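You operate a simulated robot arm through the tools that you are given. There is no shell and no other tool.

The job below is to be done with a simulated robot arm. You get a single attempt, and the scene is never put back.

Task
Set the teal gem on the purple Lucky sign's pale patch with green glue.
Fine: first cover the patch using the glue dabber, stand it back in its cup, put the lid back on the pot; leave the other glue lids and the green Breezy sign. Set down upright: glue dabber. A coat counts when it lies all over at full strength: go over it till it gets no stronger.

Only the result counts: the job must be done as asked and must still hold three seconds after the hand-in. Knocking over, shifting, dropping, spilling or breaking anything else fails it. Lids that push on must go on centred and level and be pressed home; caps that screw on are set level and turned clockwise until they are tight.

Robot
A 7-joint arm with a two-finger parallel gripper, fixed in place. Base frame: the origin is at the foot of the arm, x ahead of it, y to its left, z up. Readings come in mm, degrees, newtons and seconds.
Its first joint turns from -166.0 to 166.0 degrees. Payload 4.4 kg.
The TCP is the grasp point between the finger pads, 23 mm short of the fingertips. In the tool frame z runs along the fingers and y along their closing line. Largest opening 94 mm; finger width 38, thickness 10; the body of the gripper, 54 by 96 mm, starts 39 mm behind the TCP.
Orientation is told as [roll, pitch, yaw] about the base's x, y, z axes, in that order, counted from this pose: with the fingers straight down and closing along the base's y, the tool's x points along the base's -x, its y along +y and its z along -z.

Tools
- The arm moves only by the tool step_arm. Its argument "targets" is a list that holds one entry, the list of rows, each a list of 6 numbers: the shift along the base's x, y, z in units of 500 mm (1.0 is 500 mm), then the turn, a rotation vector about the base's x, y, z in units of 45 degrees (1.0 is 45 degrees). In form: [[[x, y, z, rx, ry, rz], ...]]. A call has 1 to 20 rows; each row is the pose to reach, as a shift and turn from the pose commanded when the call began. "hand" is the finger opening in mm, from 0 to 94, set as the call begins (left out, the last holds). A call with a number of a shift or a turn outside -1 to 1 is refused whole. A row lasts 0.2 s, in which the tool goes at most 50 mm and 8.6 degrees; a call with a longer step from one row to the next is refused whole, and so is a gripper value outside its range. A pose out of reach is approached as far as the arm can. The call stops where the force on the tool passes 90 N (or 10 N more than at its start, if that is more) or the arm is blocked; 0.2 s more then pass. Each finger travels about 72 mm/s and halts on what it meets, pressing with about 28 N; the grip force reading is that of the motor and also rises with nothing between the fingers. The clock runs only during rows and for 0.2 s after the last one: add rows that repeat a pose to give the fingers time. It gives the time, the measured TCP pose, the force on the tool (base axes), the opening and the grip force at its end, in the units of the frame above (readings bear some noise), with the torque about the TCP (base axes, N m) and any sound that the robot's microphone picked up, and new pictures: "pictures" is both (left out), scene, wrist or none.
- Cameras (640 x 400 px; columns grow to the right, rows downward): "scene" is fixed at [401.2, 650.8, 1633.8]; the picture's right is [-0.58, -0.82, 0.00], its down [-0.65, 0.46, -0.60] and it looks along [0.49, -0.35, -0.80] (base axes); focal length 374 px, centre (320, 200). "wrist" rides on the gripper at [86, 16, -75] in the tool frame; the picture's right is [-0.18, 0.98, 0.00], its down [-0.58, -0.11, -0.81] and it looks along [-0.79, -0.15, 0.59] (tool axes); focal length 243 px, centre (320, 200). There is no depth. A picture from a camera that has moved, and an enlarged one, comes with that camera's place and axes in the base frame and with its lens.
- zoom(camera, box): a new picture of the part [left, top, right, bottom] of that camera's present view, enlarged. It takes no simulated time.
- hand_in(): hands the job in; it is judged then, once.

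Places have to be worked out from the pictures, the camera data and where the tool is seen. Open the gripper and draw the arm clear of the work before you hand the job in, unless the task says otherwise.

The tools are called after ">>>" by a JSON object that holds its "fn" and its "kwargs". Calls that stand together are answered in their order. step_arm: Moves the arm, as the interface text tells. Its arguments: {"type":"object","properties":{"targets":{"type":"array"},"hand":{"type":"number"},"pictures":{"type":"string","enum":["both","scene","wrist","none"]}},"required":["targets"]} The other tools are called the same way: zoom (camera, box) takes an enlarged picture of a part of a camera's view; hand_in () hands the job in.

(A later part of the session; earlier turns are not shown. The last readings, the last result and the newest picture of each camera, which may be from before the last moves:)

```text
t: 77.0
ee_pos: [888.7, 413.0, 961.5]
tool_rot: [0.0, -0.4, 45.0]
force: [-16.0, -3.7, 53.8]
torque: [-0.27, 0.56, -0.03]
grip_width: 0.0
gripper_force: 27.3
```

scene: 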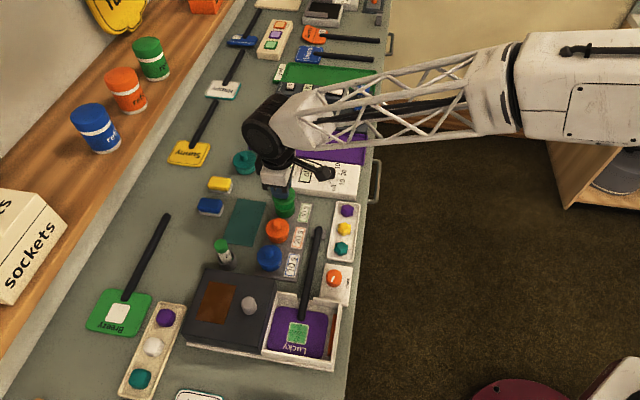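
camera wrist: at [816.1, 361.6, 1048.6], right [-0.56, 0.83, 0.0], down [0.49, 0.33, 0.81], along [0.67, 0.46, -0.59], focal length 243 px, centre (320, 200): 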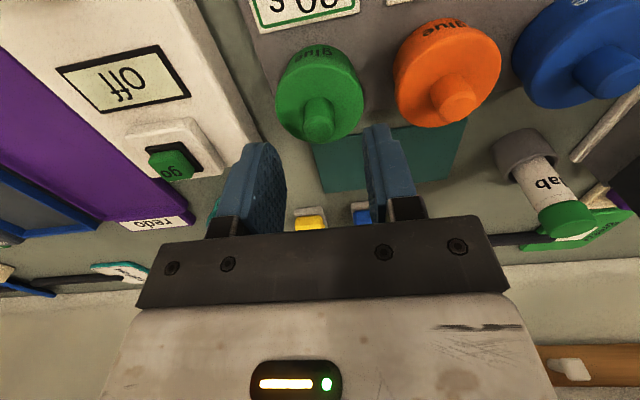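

Pressed with 54 N; the knob top held firm at z≈938 as it was originally. Rising to check the lid, then on to the gem tray.

>>> {"fn": "step_arm", "kwargs": {"targets": [[[0, 0, 0.02, 0, 0, 0], [0, 0, 0.06, 0, 0, 0], [0, 0, 0.1, 0, 0, 0]]], "hand": 0}}

>>> {"fn": "zoom", "kwargs": {"camera": "wrist", "box": [220, 0, 480, 160]}}

>>> {"fn": "zoom", "kwargs": {"camera": "scene", "box": [240, 160, 380, 270]}}

```text
t: 77.8
ee_pos: [887.2, 410.1, 1005.2]
tool_rot: [0.1, 0.0, 45.0]
force: [1.0, -0.5, -0.3]
torque: [-0.04, 0.03, -0.01]
grip_width: 0.0
gripper_force: 28.3
camera wrist: at [815.7, 361.6, 1079.4], right [-0.56, 0.83, 0.0], down [0.49, 0.33, 0.81], along [0.67, 0.46, -0.59], focal length 243 px, centre (320, 200)
```

scene: 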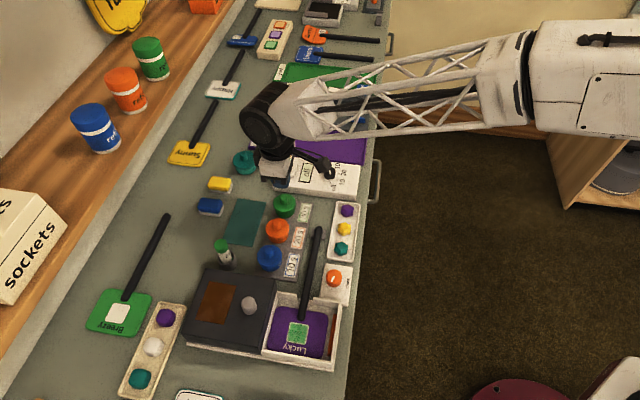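
wrist: 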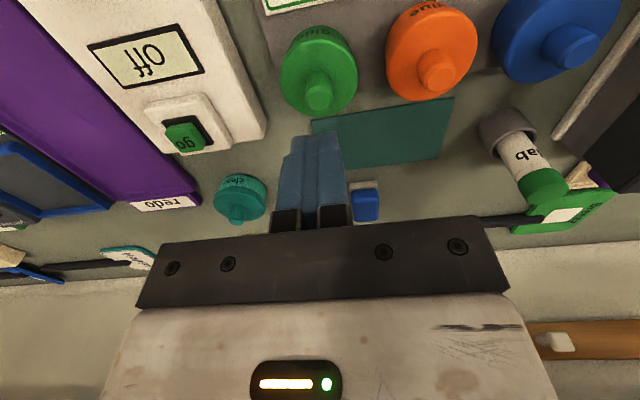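

```text
2.46 times, centred on (350, 80) of wrist
camera zoom: at [815.7, 361.6, 1079.4], right [-0.56, 0.83, 0.0], down [0.49, 0.33, 0.81], along [0.67, 0.46, -0.59], focal length 597 px, centre (246, 495)
```

zoom: 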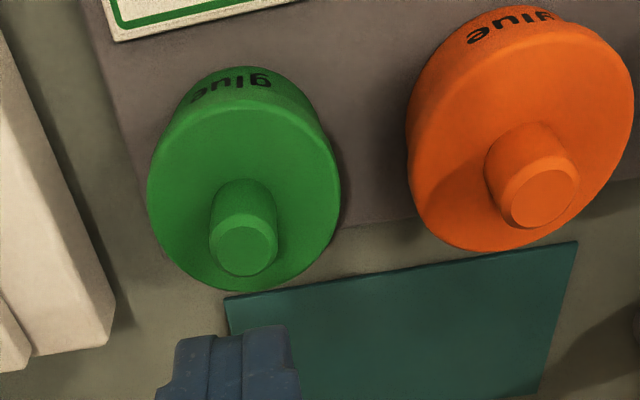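

```text
3.64 times, centred on (310, 215) of scene
camera zoom: at [401.2, 650.8, 1633.8], right [-0.58, -0.82, 0.0], down [-0.65, 0.46, -0.6], along [0.49, -0.35, -0.8], focal length 1360 px, centre (356, 146)
```

zoom: 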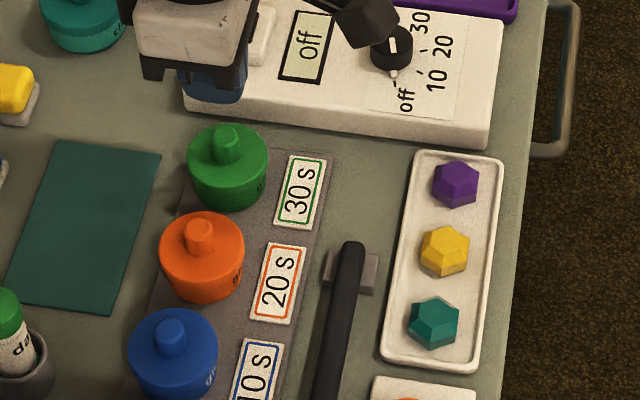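

The pot is closed with a level lid like its neighbours. Next I'll hover over the teal gem in the tray and look at its shape and orientation.

>>> {"fn": "step_arm", "kwargs": {"targets": [[[-0.08, -0.022, 0, 0, 0, 0], [-0.16, -0.044, 0, 0, 0, 0], [-0.24, -0.066, -0.01, 0, 0, 0], [-0.3, -0.082, -0.015, 0, 0, 0], [-0.3396, -0.0912, -0.015, 0, 0, 0], [-0.3396, -0.0912, -0.015, 0, 0, 0]]], "hand": 70}}

>>> {"fn": "zoom", "kwargs": {"camera": "wrist", "box": [220, 0, 420, 130]}}

>>> {"fn": "zoom", "kwargs": {"camera": "scene", "box": [300, 200, 380, 270]}}

```text
t: 79.2
ee_pos: [717.7, 366.4, 997.3]
tool_rot: [0.1, 0.0, 45.0]
force: [-0.1, 0.3, 0.6]
torque: [0.01, 0.03, -0.02]
grip_width: 70.0
gripper_force: 0.1
camera wrist: at [645.2, 316.1, 1072.0], right [-0.56, 0.83, 0.0], down [0.49, 0.33, 0.81], along [0.67, 0.46, -0.59], focal length 243 px, centre (320, 200)
```

scene: 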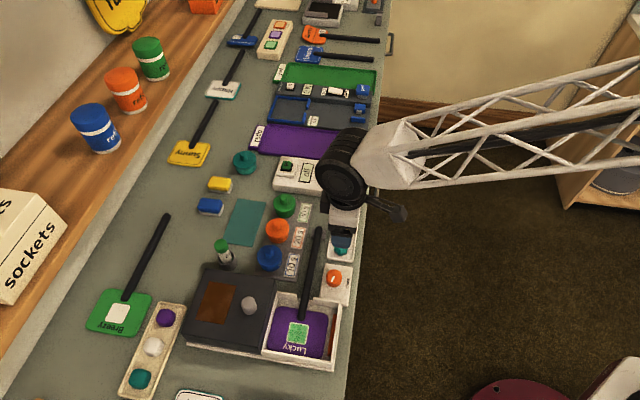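
wrist: 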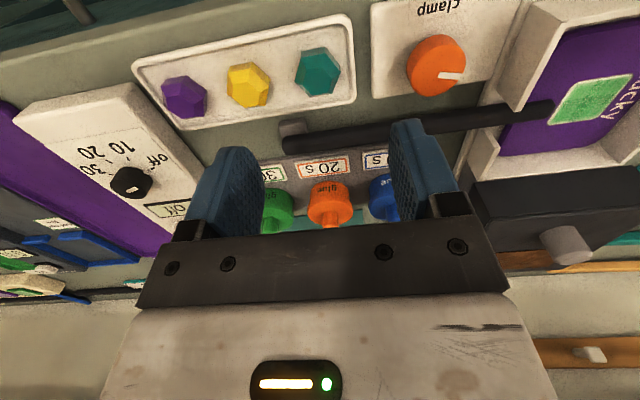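

```text
3.08 times, centred on (320, 65) of wrist
camera zoom: at [645.2, 316.1, 1072.0], right [-0.56, 0.83, 0.0], down [0.49, 0.33, 0.81], along [0.67, 0.46, -0.59], focal length 746 px, centre (320, 615)
```

zoom: 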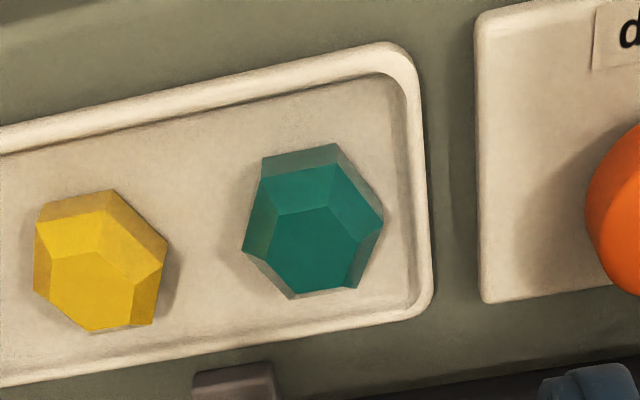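

```text
5.71 times, centred on (340, 235) of scene
camera zoom: at [401.2, 650.8, 1633.8], right [-0.58, -0.82, 0.0], down [-0.65, 0.46, -0.6], along [0.49, -0.35, -0.8], focal length 2137 px, centre (206, 0)
```

zoom: 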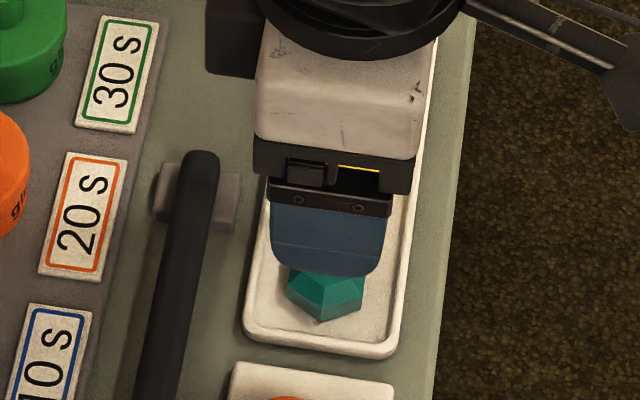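

The gem is a hexagonal cut stone with its points roughly along the bench, flats facing toward/away from the robot. To judge its side profile and the tray rim height, I'll back off and look from a lower angle.

>>> {"fn": "step_arm", "kwargs": {"targets": [[[-0.05, -0.055, 0, 0, 0, 0], [-0.1046, -0.1126, -0.03, 0, 0, 0], [-0.1046, -0.1126, -0.11, 0, 0, 0], [-0.1046, -0.1126, -0.13, 0, 0, 0]]], "hand": 94, "pictures": "both"}}

>>> {"fn": "zoom", "kwargs": {"camera": "wrist", "box": [240, 120, 400, 220]}}

>>> {"fn": "zoom", "kwargs": {"camera": "scene", "box": [310, 210, 380, 270]}}

```text
t: 80.2
ee_pos: [665.5, 311.0, 935.0]
tool_rot: [0.2, -0.1, 45.0]
force: [0.3, -0.1, 0.2]
torque: [0.0, 0.03, 0.02]
grip_width: 93.8
gripper_force: 0.0
camera wrist: at [594.2, 260.9, 1007.9], right [-0.56, 0.83, 0.0], down [0.49, 0.33, 0.81], along [0.67, 0.46, -0.59], focal length 243 px, centre (320, 200)
```

scene: 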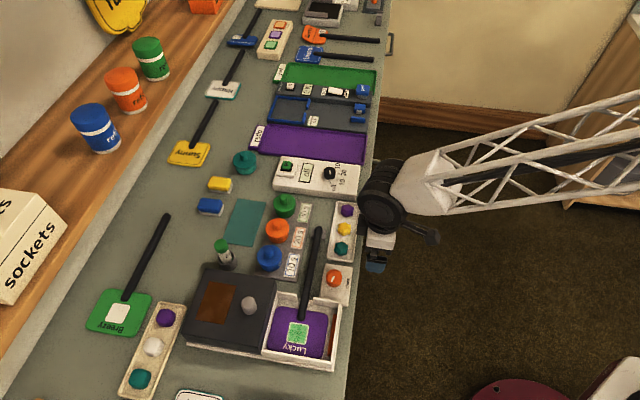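
wrist: 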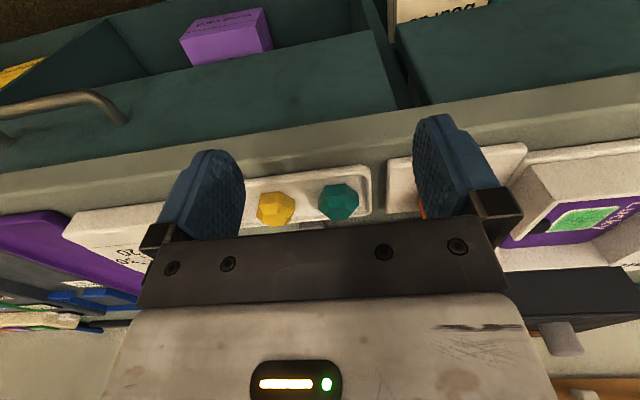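

```text
4.00 times, centred on (320, 170) of wrist
camera zoom: at [594.2, 260.9, 1007.9], right [-0.56, 0.83, 0.0], down [0.49, 0.33, 0.81], along [0.67, 0.46, -0.59], focal length 970 px, centre (320, 320)
```

zoom: 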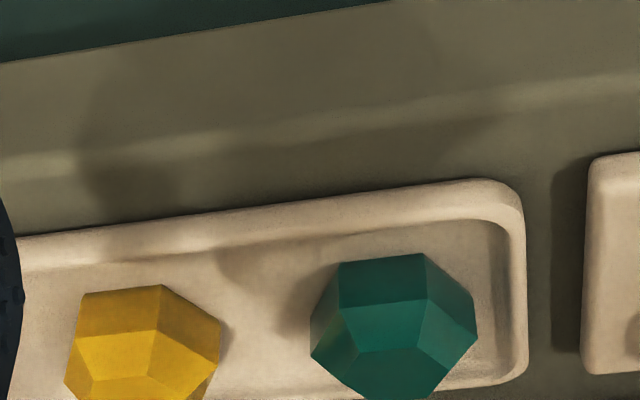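

```text
6.67 times, centred on (345, 240) of scene
camera zoom: at [401.2, 650.8, 1633.8], right [-0.58, -0.82, 0.0], down [-0.65, 0.46, -0.6], along [0.49, -0.35, -0.8], focal length 2493 px, centre (153, -67)
```

zoom: 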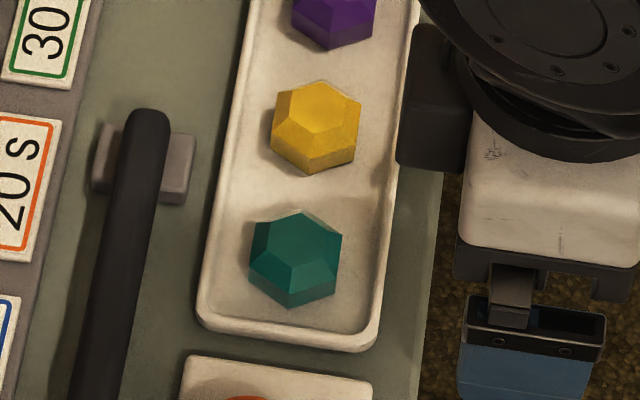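

From the two views: hexagon side ≈17.5 mm, vertical sides ≈11 mm tall, total ≈17.5 mm, tray floor ≈882, gem centre ≈(723, 366.5), with flats facing along the robot–bench direction. I'll rise and turn the gripper −90° so the fingers close on those flats (which also keeps them away from the sign's handle later).

>>> {"fn": "step_arm", "kwargs": {"targets": [[[0, 0, 0.08, 0, 0, -0.15], [0.03, 0.03, 0.13, 0, 0, -0.32], [0.08, 0.08, 0.13, 0, 0, -0.49], [0.1134, 0.1136, 0.13, 0, 0, -0.66], [0.1134, 0.1136, 0.13, 0, 0, -0.83], [0.1134, 0.1136, 0.13, 0, 0, -1.0]]], "hand": 60, "pictures": "none"}}

>>> {"fn": "step_arm", "kwargs": {"targets": [[[0, 0, 0, 0, 0, -0.17], [0, 0, 0, 0, 0, -0.34], [0, 0, 0, 0, 0, -0.51], [0, 0, 0, 0, 0, -0.68], [0, 0, 0, 0, 0, -0.85], [0, 0, 0, 0, 0, -1.0], [0, 0, 0, 0, 0, -1.0]]], "hand": 60}}

>>> {"fn": "zoom", "kwargs": {"camera": "wrist", "box": [220, 0, 420, 130]}}

```text
t: 81.6
ee_pos: [722.7, 367.0, 1000.0]
tool_rot: [0.1, -0.1, -0.1]
force: [-0.3, -0.2, 0.5]
torque: [-0.01, -0.01, -0.01]
grip_width: 59.8
gripper_force: 0.0
```

```text
t: 83.2
ee_pos: [722.8, 368.1, 1000.3]
tool_rot: [0.1, 0.0, -45.1]
force: [0.2, 0.4, -0.6]
torque: [0.0, -0.01, 0.01]
grip_width: 60.0
gripper_force: 0.1
camera wrist: at [673.9, 439.5, 1073.4], right [0.83, 0.56, 0.0], down [0.33, -0.49, 0.81], along [0.46, -0.67, -0.59], focal length 243 px, centre (320, 200)
```

scene: 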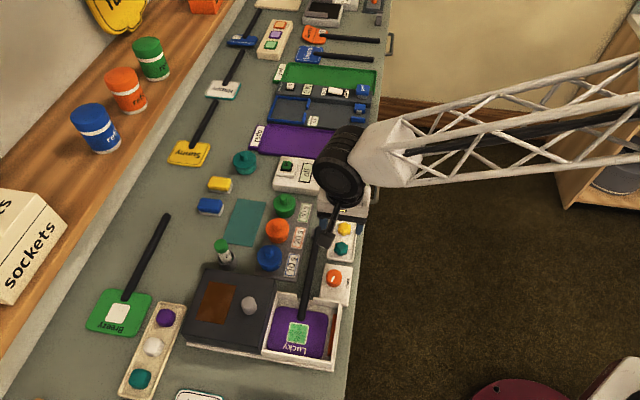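
wrist: 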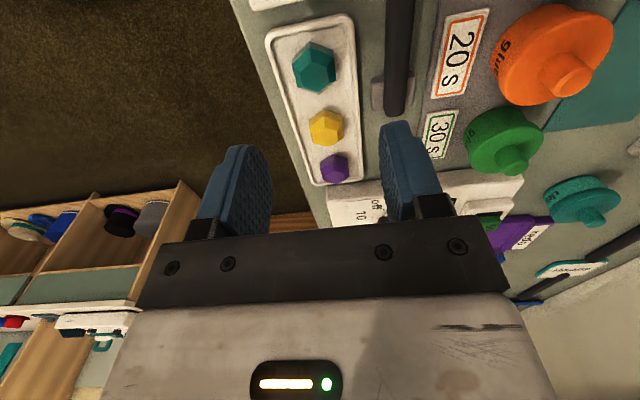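

```text
3.08 times, centred on (320, 65) of wrist
camera zoom: at [673.9, 439.5, 1073.4], right [0.83, 0.56, 0.0], down [0.33, -0.49, 0.81], along [0.46, -0.67, -0.59], focal length 746 px, centre (320, 615)
```

zoom: 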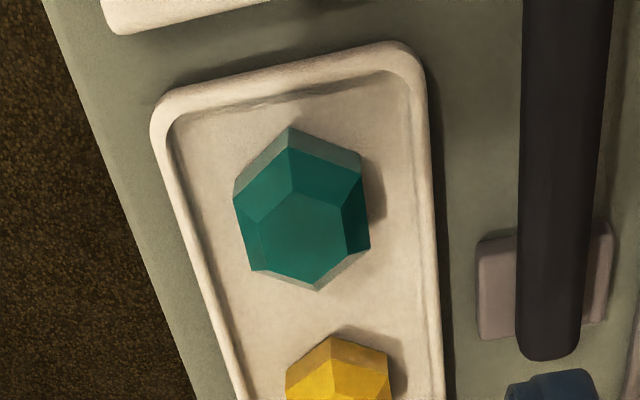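

In this view the gem's flats sit about 3.5 mm toward the robot from the gripper's centre. I'll correct that, narrow the opening to 44 mm, and descend part way to re-check.

>>> {"fn": "step_arm", "kwargs": {"targets": [[[-0.004, -0.006, -0.06, 0, 0, 0], [-0.004, -0.006, -0.12, 0, 0, 0], [-0.004, -0.006, -0.14, 0, 0, 0], [-0.004, -0.006, -0.14, 0, 0, 0]]], "hand": 44}}

>>> {"fn": "zoom", "kwargs": {"camera": "wrist", "box": [220, 40, 420, 190]}}

>>> {"fn": "zoom", "kwargs": {"camera": "scene", "box": [310, 210, 380, 270]}}

```text
t: 84.2
ee_pos: [720.5, 364.1, 929.5]
tool_rot: [0.1, -0.1, -45.0]
force: [0.7, 0.3, -0.8]
torque: [-0.01, 0.01, 0.01]
grip_width: 43.7
gripper_force: 0.1
camera wrist: at [671.4, 436.3, 1002.8], right [0.83, 0.56, 0.0], down [0.33, -0.49, 0.81], along [0.46, -0.67, -0.59], focal length 243 px, centre (320, 200)
```

scene: 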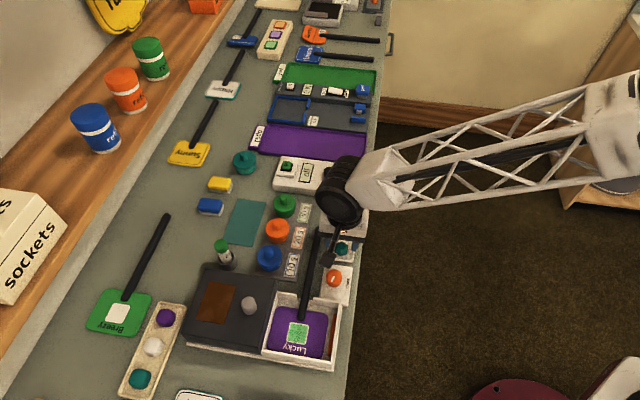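
wrist: 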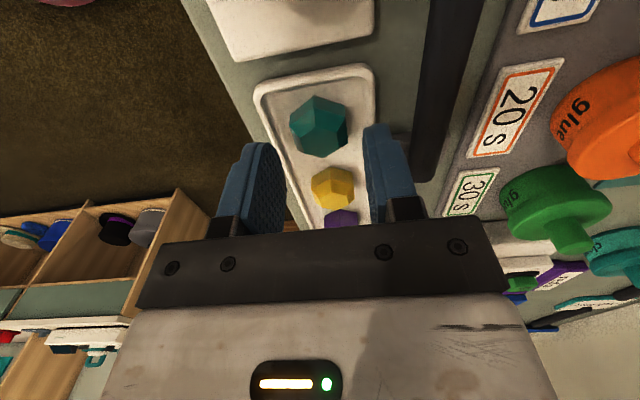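

```text
2.67 times, centred on (320, 115) of wrist
camera zoom: at [671.4, 436.3, 1002.8], right [0.83, 0.56, 0.0], down [0.33, -0.49, 0.81], along [0.46, -0.67, -0.59], focal length 647 px, centre (320, 427)
```

zoom: 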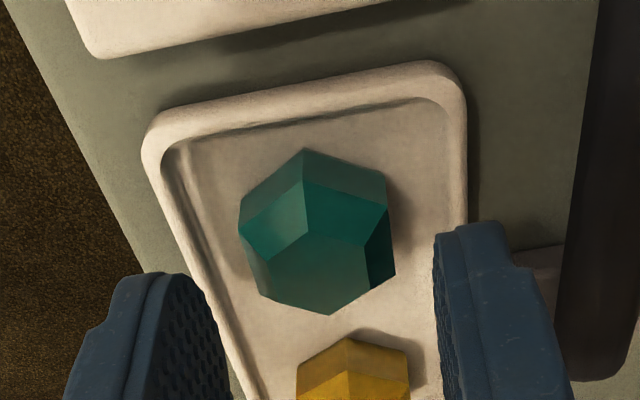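

```text
6.67 times, centred on (345, 240) of scene
camera zoom: at [401.2, 650.8, 1633.8], right [-0.58, -0.82, 0.0], down [-0.65, 0.46, -0.6], along [0.49, -0.35, -0.8], focal length 2493 px, centre (153, -67)
```

zoom: 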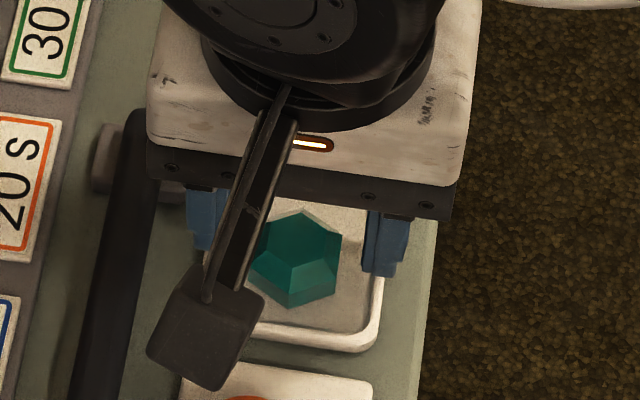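

The gem is centred between the fingers within half a millimetre. Lowering to grip height.

>>> {"fn": "step_arm", "kwargs": {"targets": [[[0, 0, -0.02, 0, 0, 0], [0, 0, -0.03, 0, 0, 0], [0, 0, -0.036, 0, 0, 0], [0, 0, -0.036, 0, 0, 0]]], "hand": 44, "pictures": "none"}}

>>> {"fn": "zoom", "kwargs": {"camera": "wrist", "box": [220, 60, 420, 210]}}

>>> {"fn": "zoom", "kwargs": {"camera": "scene", "box": [310, 210, 380, 270]}}

```text
t: 85.2
ee_pos: [719.7, 364.7, 911.9]
tool_rot: [0.2, -0.1, -45.0]
force: [-5.3, 3.0, 20.4]
torque: [-0.15, 0.73, -0.19]
grip_width: 44.6
gripper_force: 0.9
```

```text
2.67 times, centred on (320, 135) of wrist
camera zoom: at [671.5, 436.8, 986.2], right [0.83, 0.56, 0.0], down [0.33, -0.49, 0.81], along [0.46, -0.67, -0.59], focal length 647 px, centre (320, 373)
```

zoom: 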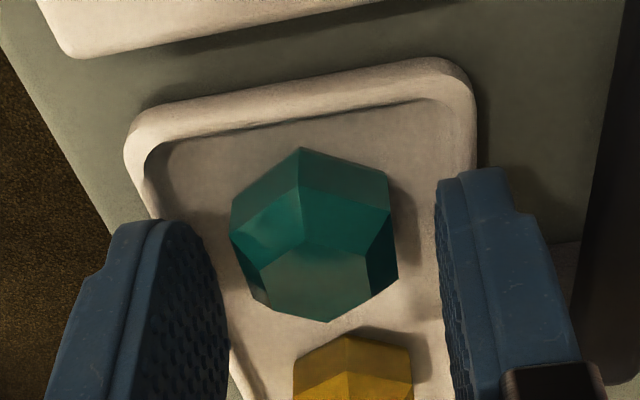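

```text
6.67 times, centred on (345, 240) of scene
camera zoom: at [401.2, 650.8, 1633.8], right [-0.58, -0.82, 0.0], down [-0.65, 0.46, -0.6], along [0.49, -0.35, -0.8], focal length 2493 px, centre (153, -67)
```

zoom: 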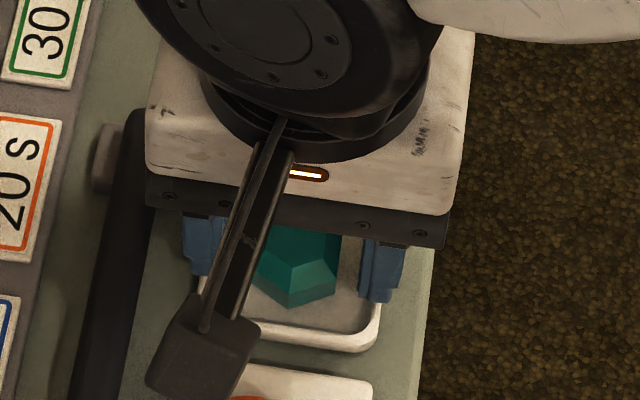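

The front finger touched the tray's front rim (rim top ≈890), so I'll raise 2.5 mm to clear it and grip the upper part of the gem's vertical sides instead.

>>> {"fn": "step_arm", "kwargs": {"targets": [[[0, 0, 0.004, 0, 0, 0], [0, 0, 0.005, 0, 0, 0]]], "hand": 44, "pictures": "none"}}

>>> {"fn": "step_arm", "kwargs": {"targets": [[[0, 0, 0, 0, 0, 0], [0, 0, 0, 0, 0, 0], [0, 0, 0, 0, 0, 0], [0, 0, 0, 0, 0, 0]]], "hand": 20, "pictures": "wrist"}}

>>> {"fn": "zoom", "kwargs": {"camera": "wrist", "box": [220, 60, 420, 210]}}

>>> {"fn": "zoom", "kwargs": {"camera": "scene", "box": [310, 210, 380, 270]}}

```text
t: 85.8
ee_pos: [720.7, 363.0, 913.0]
tool_rot: [0.1, -0.1, -45.0]
force: [0.0, -0.5, 0.8]
torque: [-0.02, -0.05, -0.01]
grip_width: 43.8
gripper_force: 0.0
```

```text
t: 86.8
ee_pos: [720.3, 363.6, 913.5]
tool_rot: [0.0, 0.0, -45.0]
force: [-0.2, 0.4, 0.5]
torque: [-0.01, 0.01, -0.02]
grip_width: 30.7
gripper_force: 28.0
camera wrist: at [671.7, 436.5, 987.4], right [0.83, 0.56, 0.0], down [0.33, -0.49, 0.81], along [0.46, -0.67, -0.59], focal length 243 px, centre (320, 200)
```

wrist: 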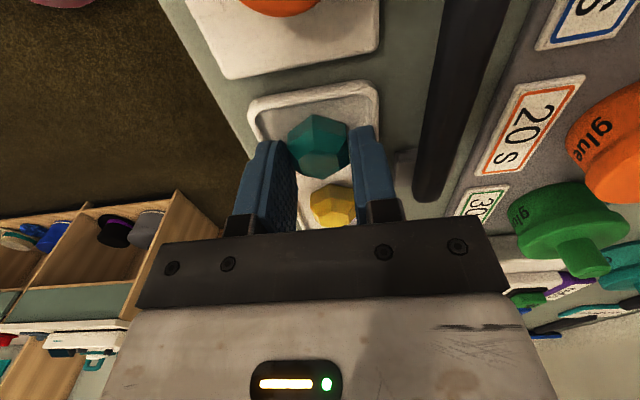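

```text
2.67 times, centred on (320, 135) of wrist
camera zoom: at [671.7, 436.5, 987.4], right [0.83, 0.56, 0.0], down [0.33, -0.49, 0.81], along [0.46, -0.67, -0.59], focal length 647 px, centre (320, 373)
```

zoom: 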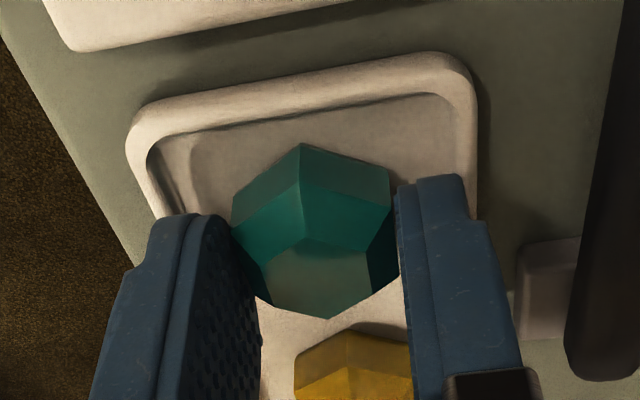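

```text
6.67 times, centred on (345, 240) of scene
camera zoom: at [401.2, 650.8, 1633.8], right [-0.58, -0.82, 0.0], down [-0.65, 0.46, -0.6], along [0.49, -0.35, -0.8], focal length 2493 px, centre (153, -67)
```

zoom: 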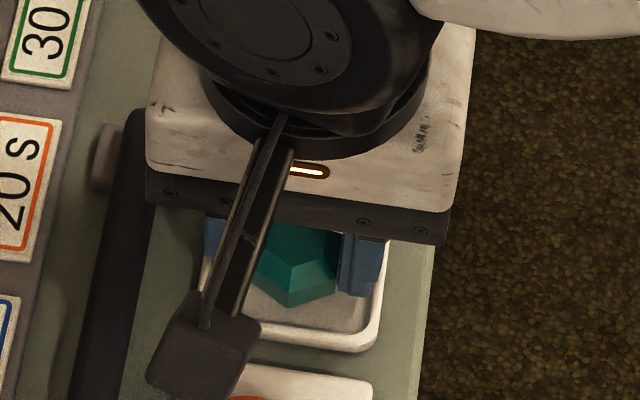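

Gripped at 30.7 mm, matching the flats. Lifting slowly and checking it comes along level.

>>> {"fn": "step_arm", "kwargs": {"targets": [[[0, 0, 0.01, 0, 0, 0], [0, 0, 0.03, 0, 0, 0], [0, 0, 0.06, 0, 0, 0], [0, 0, 0.1, 0, 0, 0]]], "hand": 20}}

>>> {"fn": "zoom", "kwargs": {"camera": "wrist", "box": [220, 60, 420, 210]}}

>>> {"fn": "zoom", "kwargs": {"camera": "scene", "box": [300, 190, 380, 270]}}

```text
t: 87.8
ee_pos: [720.7, 364.7, 964.2]
tool_rot: [0.1, -0.1, -45.0]
force: [-0.5, -0.3, -0.7]
torque: [0.01, 0.0, 0.02]
grip_width: 31.0
gripper_force: 27.7
camera wrist: at [671.5, 436.5, 1037.6], right [0.83, 0.56, 0.0], down [0.33, -0.49, 0.81], along [0.46, -0.67, -0.59], focal length 243 px, centre (320, 200)
```

scene: 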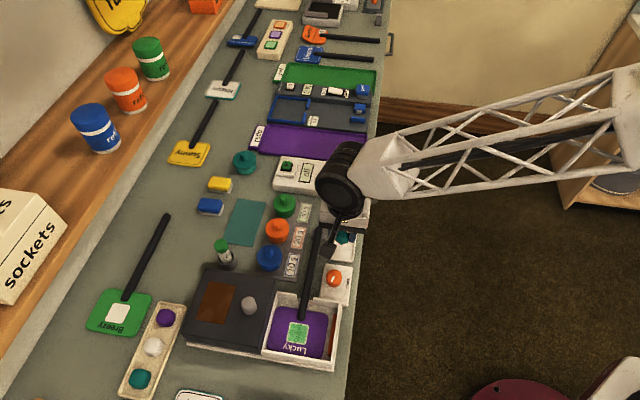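
wrist: 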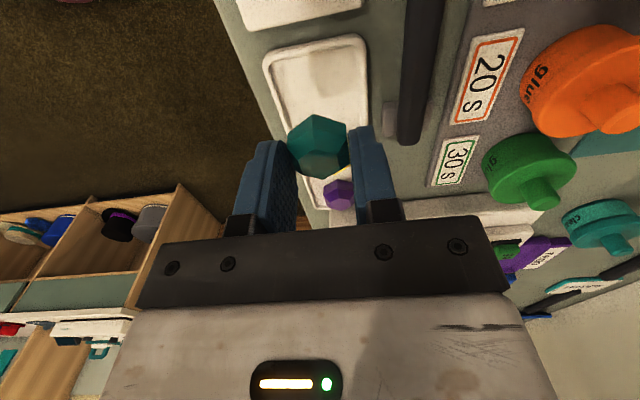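

```text
2.67 times, centred on (320, 135) of wrist
camera zoom: at [671.5, 436.5, 1037.6], right [0.83, 0.56, 0.0], down [0.33, -0.49, 0.81], along [0.46, -0.67, -0.59], focal length 647 px, centre (320, 373)
```

zoom: 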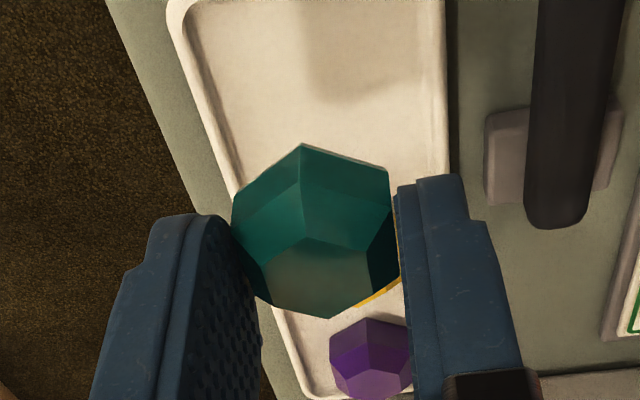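

```text
5.00 times, centred on (340, 230) of scene
camera zoom: at [401.2, 650.8, 1633.8], right [-0.58, -0.82, 0.0], down [-0.65, 0.46, -0.6], along [0.49, -0.35, -0.8], focal length 1870 px, centre (220, 50)
```

zoom: 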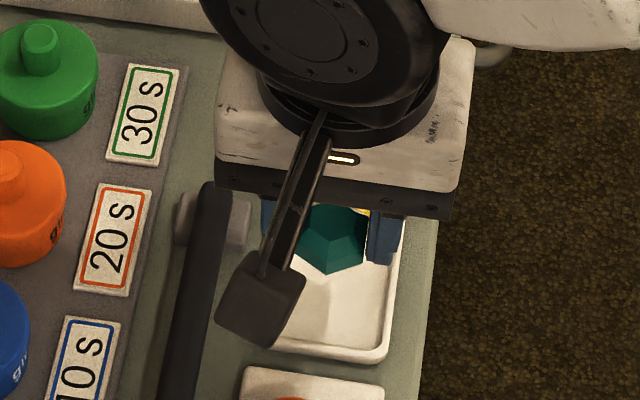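

The gem is held level. Now I'll carry it at height over to the sign and check alignment with the glued patch and the hood clearance before descending.

>>> {"fn": "step_arm", "kwargs": {"targets": [[[-0.01, 0.02, 0.06, 0, 0, 0], [-0.05, 0.094, 0.071, 0, 0, 0], [-0.09, 0.17, 0.071, 0, 0, 0], [-0.13, 0.246, 0.071, 0, 0, 0], [-0.17, 0.322, 0.071, 0, 0, 0], [-0.2028, 0.3762, 0.071, 0, 0, 0], [-0.2028, 0.3762, 0.071, 0, 0, 0]]], "hand": 20}}

>>> {"fn": "zoom", "kwargs": {"camera": "wrist", "box": [220, 0, 420, 150]}}

>>> {"fn": "zoom", "kwargs": {"camera": "scene", "box": [220, 260, 360, 370]}}

```text
t: 89.4
ee_pos: [617.7, 552.7, 999.8]
tool_rot: [0.2, -0.2, -45.0]
force: [-0.4, 0.0, 0.3]
torque: [0.02, -0.02, 0.0]
grip_width: 30.7
gripper_force: 27.8
camera wrist: at [569.3, 625.0, 1073.9], right [0.83, 0.56, 0.0], down [0.33, -0.49, 0.81], along [0.46, -0.67, -0.59], focal length 243 px, centre (320, 200)
```

scene: 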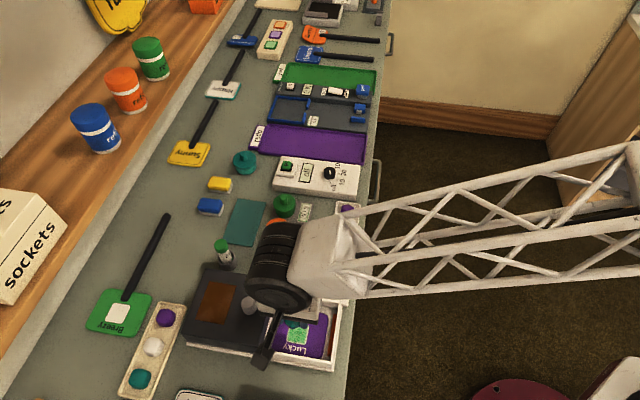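
wrist: 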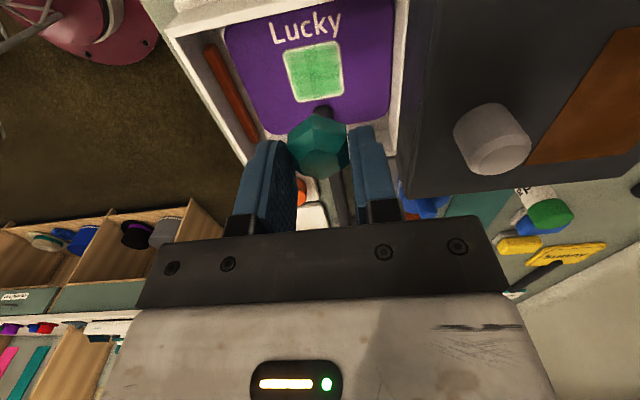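

```text
2.67 times, centred on (320, 75) of wrist
camera zoom: at [569.3, 625.0, 1073.9], right [0.83, 0.56, 0.0], down [0.33, -0.49, 0.81], along [0.46, -0.67, -0.59], focal length 647 px, centre (320, 533)
```

zoom: 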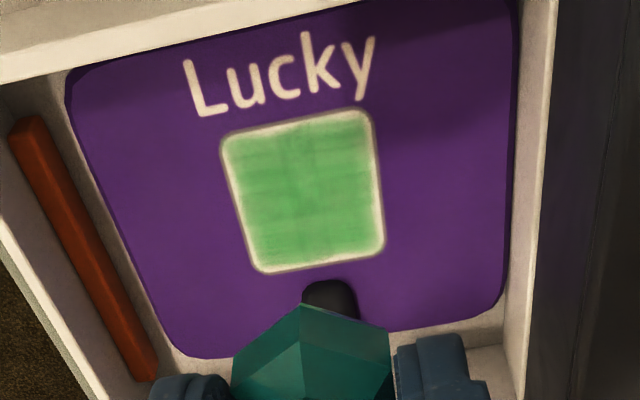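

```text
3.64 times, centred on (290, 315) of scene
camera zoom: at [401.2, 650.8, 1633.8], right [-0.58, -0.82, 0.0], down [-0.65, 0.46, -0.6], along [0.49, -0.35, -0.8], focal length 1360 px, centre (429, -218)
```

zoom: 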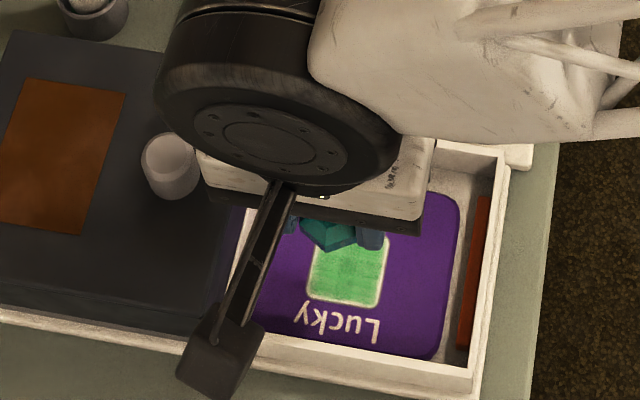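

Combining this view with the earlier ones, the patch centre is about (n 825, e −47), z≈895, i.e. ~3 mm nearer the robot than my current point. I'll correct that (which also gives ~8 mm clearance from the hood) and descend to just above the patch.

>>> {"fn": "step_arm", "kwargs": {"targets": [[[-0.0036, -0.0058, -0.04, 0, 0, 0], [-0.0036, -0.0058, -0.09, 0, 0, 0], [-0.0036, -0.0058, -0.12, 0, 0, 0], [-0.0036, -0.0058, -0.12, 0, 0, 0]]], "hand": 20}}

>>> {"fn": "zoom", "kwargs": {"camera": "wrist", "box": [220, 30, 420, 180]}}

>>> {"fn": "zoom", "kwargs": {"camera": "scene", "box": [240, 285, 350, 370]}}

```text
t: 90.4
ee_pos: [617.3, 549.8, 939.3]
tool_rot: [0.0, -0.1, -45.0]
force: [-0.1, -0.3, 0.0]
torque: [-0.02, 0.02, -0.03]
grip_width: 31.1
gripper_force: 27.7
camera wrist: at [568.4, 621.3, 1013.7], right [0.83, 0.56, 0.0], down [0.33, -0.49, 0.81], along [0.46, -0.67, -0.59], focal length 243 px, centre (320, 200)
```

scene: 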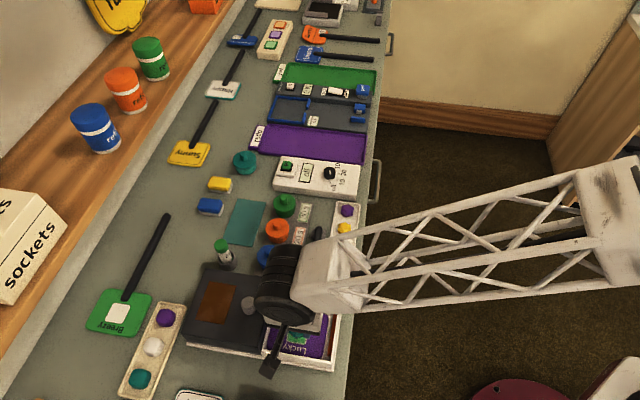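
wrist: 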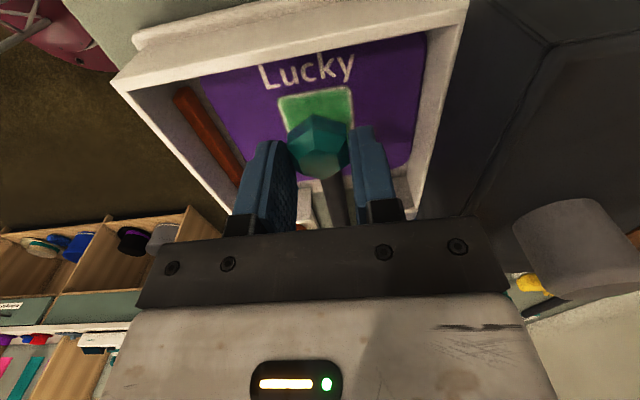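

```text
2.67 times, centred on (320, 105) of wrist
camera zoom: at [568.4, 621.3, 1013.7], right [0.83, 0.56, 0.0], down [0.33, -0.49, 0.81], along [0.46, -0.67, -0.59], focal length 647 px, centre (320, 453)
```

zoom: 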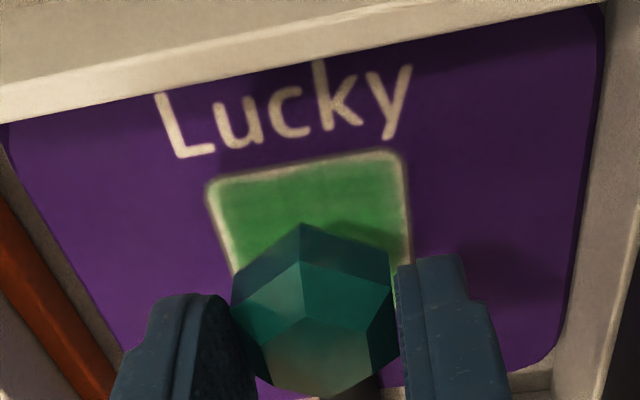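

```text
4.71 times, centred on (295, 328) of scene
camera zoom: at [401.2, 650.8, 1633.8], right [-0.58, -0.82, 0.0], down [-0.65, 0.46, -0.6], along [0.49, -0.35, -0.8], focal length 1760 px, centre (438, -400)
```

zoom: 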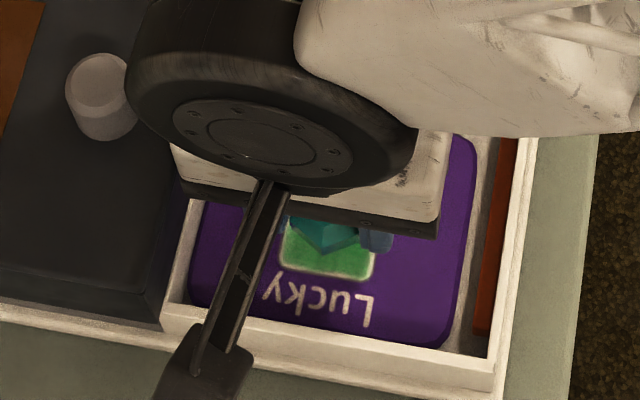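

The gem lines up with the patch centre within about 1 mm. Lowering gently until it touches.

>>> {"fn": "step_arm", "kwargs": {"targets": [[[0, 0, -0.012, 0, 0, 0], [0, 0, -0.018, 0, 0, 0], [0, 0, -0.022, 0, 0, 0], [0, 0, -0.022, 0, 0, 0]]], "hand": 20, "pictures": "none"}}

>>> {"fn": "zoom", "kwargs": {"camera": "wrist", "box": [220, 30, 420, 180]}}

>>> {"fn": "zoom", "kwargs": {"camera": "scene", "box": [240, 285, 350, 370]}}

```text
t: 91.4
ee_pos: [618.1, 549.6, 928.7]
tool_rot: [0.1, -0.2, -45.0]
force: [0.6, 1.6, -0.2]
torque: [-0.03, -0.01, 0.02]
grip_width: 30.8
gripper_force: 28.1
```

```text
2.67 times, centred on (320, 105) of wrist
camera zoom: at [568.4, 621.5, 1002.5], right [0.83, 0.56, 0.0], down [0.33, -0.49, 0.81], along [0.46, -0.67, -0.59], focal length 647 px, centre (320, 453)
```

zoom: 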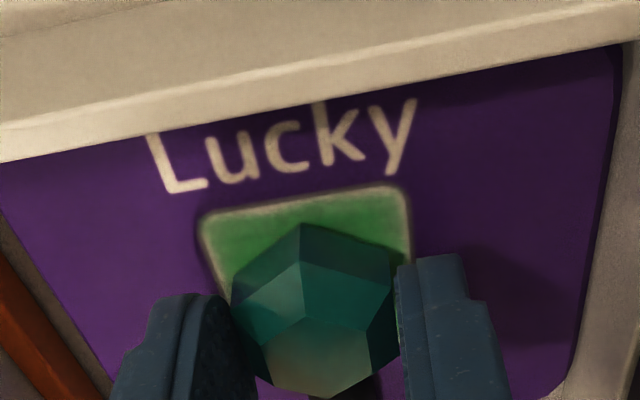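

```text
4.71 times, centred on (295, 328) of scene
camera zoom: at [401.2, 650.8, 1633.8], right [-0.58, -0.82, 0.0], down [-0.65, 0.46, -0.6], along [0.49, -0.35, -0.8], focal length 1760 px, centre (438, -400)
```

zoom: 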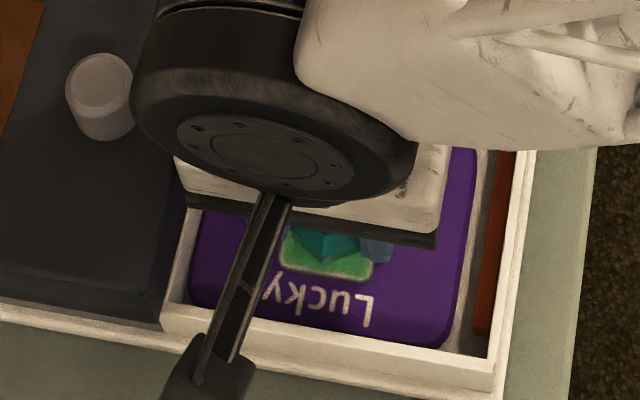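

Still free at z≈929 and aligned to within ~1 mm. I'll nudge 0.7 mm and continue down in 1 mm steps.

>>> {"fn": "step_arm", "kwargs": {"targets": [[[-0.001, 0.001, -0.002, 0, 0, 0], [-0.001, 0.001, -0.004, 0, 0, 0], [-0.001, 0.001, -0.004, 0, 0, 0]]], "hand": 20, "pictures": "none"}}

>>> {"fn": "step_arm", "kwargs": {"targets": [[[0, 0, -0.002, 0, 0, 0], [0, 0, -0.003, 0, 0, 0], [0, 0, -0.003, 0, 0, 0]]], "hand": 20, "pictures": "none"}}

```text
t: 92.2
ee_pos: [617.6, 549.1, 926.2]
tool_rot: [0.1, 0.0, -45.0]
force: [0.2, 0.5, -0.4]
torque: [0.0, -0.02, -0.04]
grip_width: 30.9
gripper_force: 27.6
```

```text
t: 93.0
ee_pos: [617.8, 550.2, 926.1]
tool_rot: [0.2, -0.1, -45.0]
force: [-1.1, 0.9, 15.8]
torque: [0.04, 0.03, 0.0]
grip_width: 30.8
gripper_force: 27.6
```

Contact at z≈926 with 16 N and almost no torque — the gem sits flat. Checking the view before holding.

>>> {"fn": "zoom", "kwargs": {"camera": "wrist", "box": [220, 30, 420, 180]}}

>>> {"fn": "zoom", "kwargs": {"camera": "scene", "box": [240, 285, 350, 370]}}

```text
2.67 times, centred on (320, 105) of wrist
camera zoom: at [568.2, 622.1, 999.9], right [0.83, 0.56, 0.0], down [0.33, -0.49, 0.81], along [0.46, -0.67, -0.59], focal length 647 px, centre (320, 453)
```

zoom: 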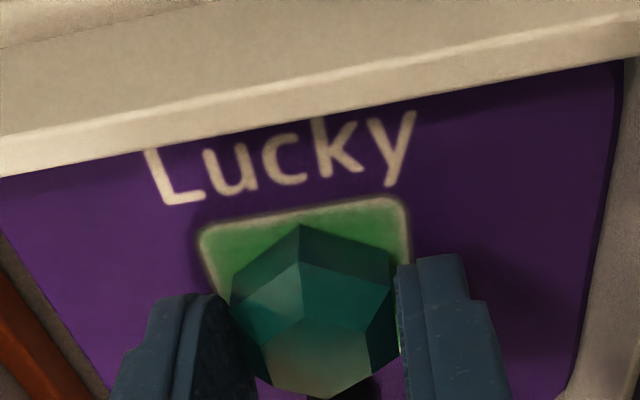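

```text
4.71 times, centred on (295, 328) of scene
camera zoom: at [401.2, 650.8, 1633.8], right [-0.58, -0.82, 0.0], down [-0.65, 0.46, -0.6], along [0.49, -0.35, -0.8], focal length 1760 px, centre (438, -400)
```

zoom: 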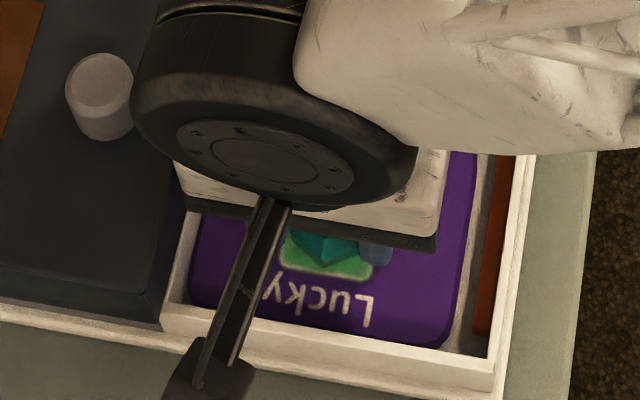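

The gem lies flat within the patch. The green glue is marked "30 s", so I'll hold the gem steady with this light pressure for that long before letting go.

>>> {"fn": "step_arm", "kwargs": {"targets": [[[0, 0, 0, 0, 0, 0], [0, 0, 0, 0, 0, 0], [0, 0, 0, 0, 0, 0], [0, 0, 0, 0, 0, 0], [0, 0, 0, 0, 0, 0], [0, 0, 0, 0, 0, 0], [0, 0, 0, 0, 0, 0], [0, 0, 0, 0, 0, 0], [0, 0, 0, 0, 0, 0], [0, 0, 0, 0, 0, 0], [0, 0, 0, 0, 0, 0], [0, 0, 0, 0, 0, 0], [0, 0, 0, 0, 0, 0], [0, 0, 0, 0, 0, 0], [0, 0, 0, 0, 0, 0], [0, 0, 0, 0, 0, 0], [0, 0, 0, 0, 0, 0], [0, 0, 0, 0, 0, 0], [0, 0, 0, 0, 0, 0], [0, 0, 0, 0, 0, 0]]], "hand": 20, "pictures": "none"}}

>>> {"fn": "step_arm", "kwargs": {"targets": [[[0, 0, 0, 0, 0, 0], [0, 0, 0, 0, 0, 0], [0, 0, 0, 0, 0, 0], [0, 0, 0, 0, 0, 0], [0, 0, 0, 0, 0, 0], [0, 0, 0, 0, 0, 0], [0, 0, 0, 0, 0, 0], [0, 0, 0, 0, 0, 0], [0, 0, 0, 0, 0, 0], [0, 0, 0, 0, 0, 0], [0, 0, 0, 0, 0, 0], [0, 0, 0, 0, 0, 0], [0, 0, 0, 0, 0, 0], [0, 0, 0, 0, 0, 0], [0, 0, 0, 0, 0, 0], [0, 0, 0, 0, 0, 0], [0, 0, 0, 0, 0, 0], [0, 0, 0, 0, 0, 0], [0, 0, 0, 0, 0, 0], [0, 0, 0, 0, 0, 0]]], "hand": 20, "pictures": "none"}}

>>> {"fn": "step_arm", "kwargs": {"targets": [[[0, 0, 0, 0, 0, 0], [0, 0, 0, 0, 0, 0], [0, 0, 0, 0, 0, 0], [0, 0, 0, 0, 0, 0], [0, 0, 0, 0, 0, 0], [0, 0, 0, 0, 0, 0], [0, 0, 0, 0, 0, 0], [0, 0, 0, 0, 0, 0], [0, 0, 0, 0, 0, 0], [0, 0, 0, 0, 0, 0], [0, 0, 0, 0, 0, 0], [0, 0, 0, 0, 0, 0], [0, 0, 0, 0, 0, 0], [0, 0, 0, 0, 0, 0], [0, 0, 0, 0, 0, 0], [0, 0, 0, 0, 0, 0], [0, 0, 0, 0, 0, 0], [0, 0, 0, 0, 0, 0], [0, 0, 0, 0, 0, 0], [0, 0, 0, 0, 0, 0]]], "hand": 20, "pictures": "none"}}

>>> {"fn": "step_arm", "kwargs": {"targets": [[[0, 0, 0, 0, 0, 0], [0, 0, 0, 0, 0, 0], [0, 0, 0, 0, 0, 0], [0, 0, 0, 0, 0, 0], [0, 0, 0, 0, 0, 0], [0, 0, 0, 0, 0, 0], [0, 0, 0, 0, 0, 0], [0, 0, 0, 0, 0, 0], [0, 0, 0, 0, 0, 0], [0, 0, 0, 0, 0, 0], [0, 0, 0, 0, 0, 0], [0, 0, 0, 0, 0, 0], [0, 0, 0, 0, 0, 0], [0, 0, 0, 0, 0, 0], [0, 0, 0, 0, 0, 0], [0, 0, 0, 0, 0, 0], [0, 0, 0, 0, 0, 0], [0, 0, 0, 0, 0, 0], [0, 0, 0, 0, 0, 0], [0, 0, 0, 0, 0, 0]]], "hand": 20, "pictures": "none"}}

```text
t: 97.2
ee_pos: [617.4, 549.6, 925.4]
tool_rot: [0.1, -0.1, -45.0]
force: [0.8, 1.5, 4.4]
torque: [0.07, -0.07, -0.01]
grip_width: 30.9
gripper_force: 28.3
```

```text
t: 101.4
ee_pos: [617.0, 549.6, 925.1]
tool_rot: [0.1, 0.0, -45.0]
force: [-0.5, -0.3, 1.6]
torque: [-0.03, 0.03, 0.0]
grip_width: 30.9
gripper_force: 27.8
```

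```text
t: 105.6
ee_pos: [617.4, 548.8, 925.6]
tool_rot: [0.0, 0.0, -45.0]
force: [1.0, 1.0, 2.3]
torque: [0.04, -0.06, -0.01]
grip_width: 30.8
gripper_force: 28.1
```

```text
t: 109.8
ee_pos: [616.3, 549.4, 924.6]
tool_rot: [0.1, -0.2, -44.9]
force: [0.7, 0.9, 1.9]
torque: [0.05, -0.03, 0.01]
grip_width: 30.7
gripper_force: 28.3
```

Contact is steady with low force. Continuing the hold to pass 30 s.

>>> {"fn": "step_arm", "kwargs": {"targets": [[[0, 0, -0.001, 0, 0, 0], [0, 0, -0.001, 0, 0, 0], [0, 0, -0.001, 0, 0, 0], [0, 0, -0.001, 0, 0, 0], [0, 0, -0.001, 0, 0, 0], [0, 0, -0.001, 0, 0, 0], [0, 0, -0.001, 0, 0, 0], [0, 0, -0.001, 0, 0, 0], [0, 0, -0.001, 0, 0, 0], [0, 0, -0.001, 0, 0, 0], [0, 0, -0.001, 0, 0, 0], [0, 0, -0.001, 0, 0, 0], [0, 0, -0.001, 0, 0, 0], [0, 0, -0.001, 0, 0, 0], [0, 0, -0.001, 0, 0, 0], [0, 0, -0.001, 0, 0, 0], [0, 0, -0.001, 0, 0, 0], [0, 0, -0.001, 0, 0, 0], [0, 0, -0.001, 0, 0, 0], [0, 0, -0.001, 0, 0, 0]]], "hand": 20, "pictures": "none"}}

>>> {"fn": "step_arm", "kwargs": {"targets": [[[0, 0, 0, 0, 0, 0], [0, 0, 0, 0, 0, 0], [0, 0, 0, 0, 0, 0], [0, 0, 0, 0, 0, 0], [0, 0, 0, 0, 0, 0], [0, 0, 0, 0, 0, 0], [0, 0, 0, 0, 0, 0], [0, 0, 0, 0, 0, 0], [0, 0, 0, 0, 0, 0], [0, 0, 0, 0, 0, 0], [0, 0, 0, 0, 0, 0], [0, 0, 0, 0, 0, 0], [0, 0, 0, 0, 0, 0], [0, 0, 0, 0, 0, 0], [0, 0, 0, 0, 0, 0], [0, 0, 0, 0, 0, 0], [0, 0, 0, 0, 0, 0], [0, 0, 0, 0, 0, 0], [0, 0, 0, 0, 0, 0], [0, 0, 0, 0, 0, 0]]], "hand": 20, "pictures": "none"}}

>>> {"fn": "step_arm", "kwargs": {"targets": [[[0, 0, 0, 0, 0, 0], [0, 0, 0, 0, 0, 0], [0, 0, 0, 0, 0, 0], [0, 0, 0, 0, 0, 0], [0, 0, 0, 0, 0, 0], [0, 0, 0, 0, 0, 0], [0, 0, 0, 0, 0, 0], [0, 0, 0, 0, 0, 0], [0, 0, 0, 0, 0, 0], [0, 0, 0, 0, 0, 0], [0, 0, 0, 0, 0, 0], [0, 0, 0, 0, 0, 0], [0, 0, 0, 0, 0, 0], [0, 0, 0, 0, 0, 0], [0, 0, 0, 0, 0, 0], [0, 0, 0, 0, 0, 0], [0, 0, 0, 0, 0, 0], [0, 0, 0, 0, 0, 0], [0, 0, 0, 0, 0, 0], [0, 0, 0, 0, 0, 0]]], "hand": 20, "pictures": "none"}}

>>> {"fn": "step_arm", "kwargs": {"targets": [[[0, 0, 0, 0, 0, 0], [0, 0, 0, 0, 0, 0], [0, 0, 0, 0, 0, 0], [0, 0, 0, 0, 0, 0], [0, 0, 0, 0, 0, 0], [0, 0, 0, 0, 0, 0], [0, 0, 0, 0, 0, 0], [0, 0, 0, 0, 0, 0], [0, 0, 0, 0, 0, 0], [0, 0, 0, 0, 0, 0], [0, 0, 0, 0, 0, 0], [0, 0, 0, 0, 0, 0], [0, 0, 0, 0, 0, 0], [0, 0, 0, 0, 0, 0], [0, 0, 0, 0, 0, 0], [0, 0, 0, 0, 0, 0], [0, 0, 0, 0, 0, 0], [0, 0, 0, 0, 0, 0], [0, 0, 0, 0, 0, 0], [0, 0, 0, 0, 0, 0]]], "hand": 20, "pictures": "none"}}

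```text
t: 114.0
ee_pos: [616.5, 548.9, 924.7]
tool_rot: [0.1, -0.2, -45.1]
force: [1.1, 2.2, 5.9]
torque: [0.05, -0.05, -0.01]
grip_width: 30.8
gripper_force: 28.1
```

```text
t: 118.2
ee_pos: [616.4, 550.6, 924.2]
tool_rot: [0.1, -0.1, -45.0]
force: [1.4, -0.2, 1.8]
torque: [0.07, -0.01, 0.02]
grip_width: 30.9
gripper_force: 28.1
```

```text
t: 122.4
ee_pos: [617.1, 550.2, 925.4]
tool_rot: [0.1, -0.1, -44.9]
force: [-0.1, -0.1, 1.9]
torque: [0.03, -0.03, -0.03]
grip_width: 30.7
gripper_force: 27.9
```

```text
t: 126.6
ee_pos: [617.2, 549.9, 925.1]
tool_rot: [0.1, -0.1, -45.0]
force: [0.5, 0.8, 2.6]
torque: [0.05, -0.03, 0.01]
grip_width: 30.8
gripper_force: 28.4
```

Held for over 33 s. Now releasing by opening the fingers modestly and checking the gem stays put.

>>> {"fn": "step_arm", "kwargs": {"targets": [[[0, 0, 0, 0, 0, 0], [0, 0, 0, 0, 0, 0], [0, 0, 0, 0, 0, 0]]], "hand": 46, "pictures": "wrist"}}

>>> {"fn": "zoom", "kwargs": {"camera": "wrist", "box": [220, 30, 420, 180]}}

```text
t: 127.4
ee_pos: [617.7, 550.1, 924.1]
tool_rot: [0.1, -0.1, -45.0]
force: [1.0, 0.2, 0.2]
torque: [-0.02, 0.02, -0.02]
grip_width: 46.1
gripper_force: 0.1
camera wrist: at [568.1, 621.8, 998.3], right [0.83, 0.56, 0.0], down [0.33, -0.49, 0.81], along [0.46, -0.67, -0.59], focal length 243 px, centre (320, 200)
```

wrist: 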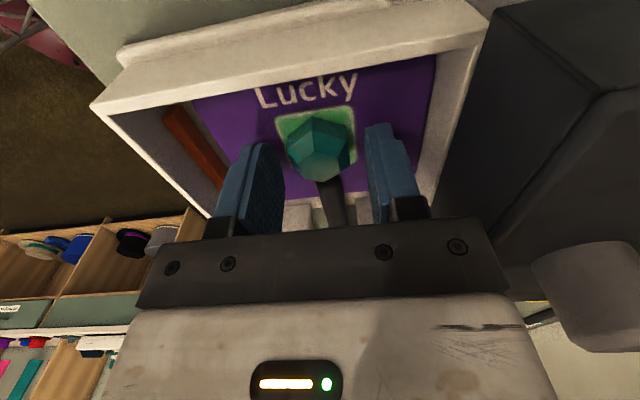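

```text
2.67 times, centred on (320, 105) of wrist
camera zoom: at [568.1, 621.8, 998.3], right [0.83, 0.56, 0.0], down [0.33, -0.49, 0.81], along [0.46, -0.67, -0.59], focal length 647 px, centre (320, 453)
```

zoom: 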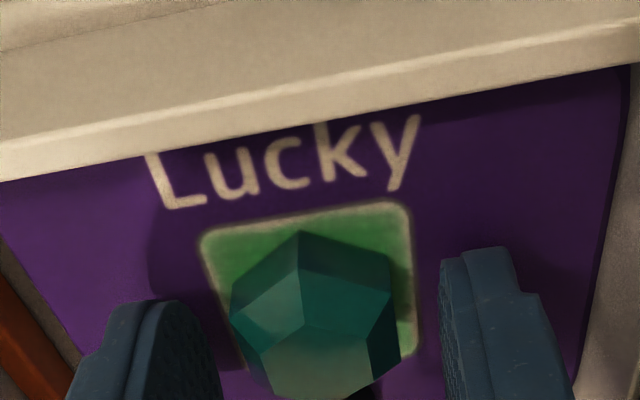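

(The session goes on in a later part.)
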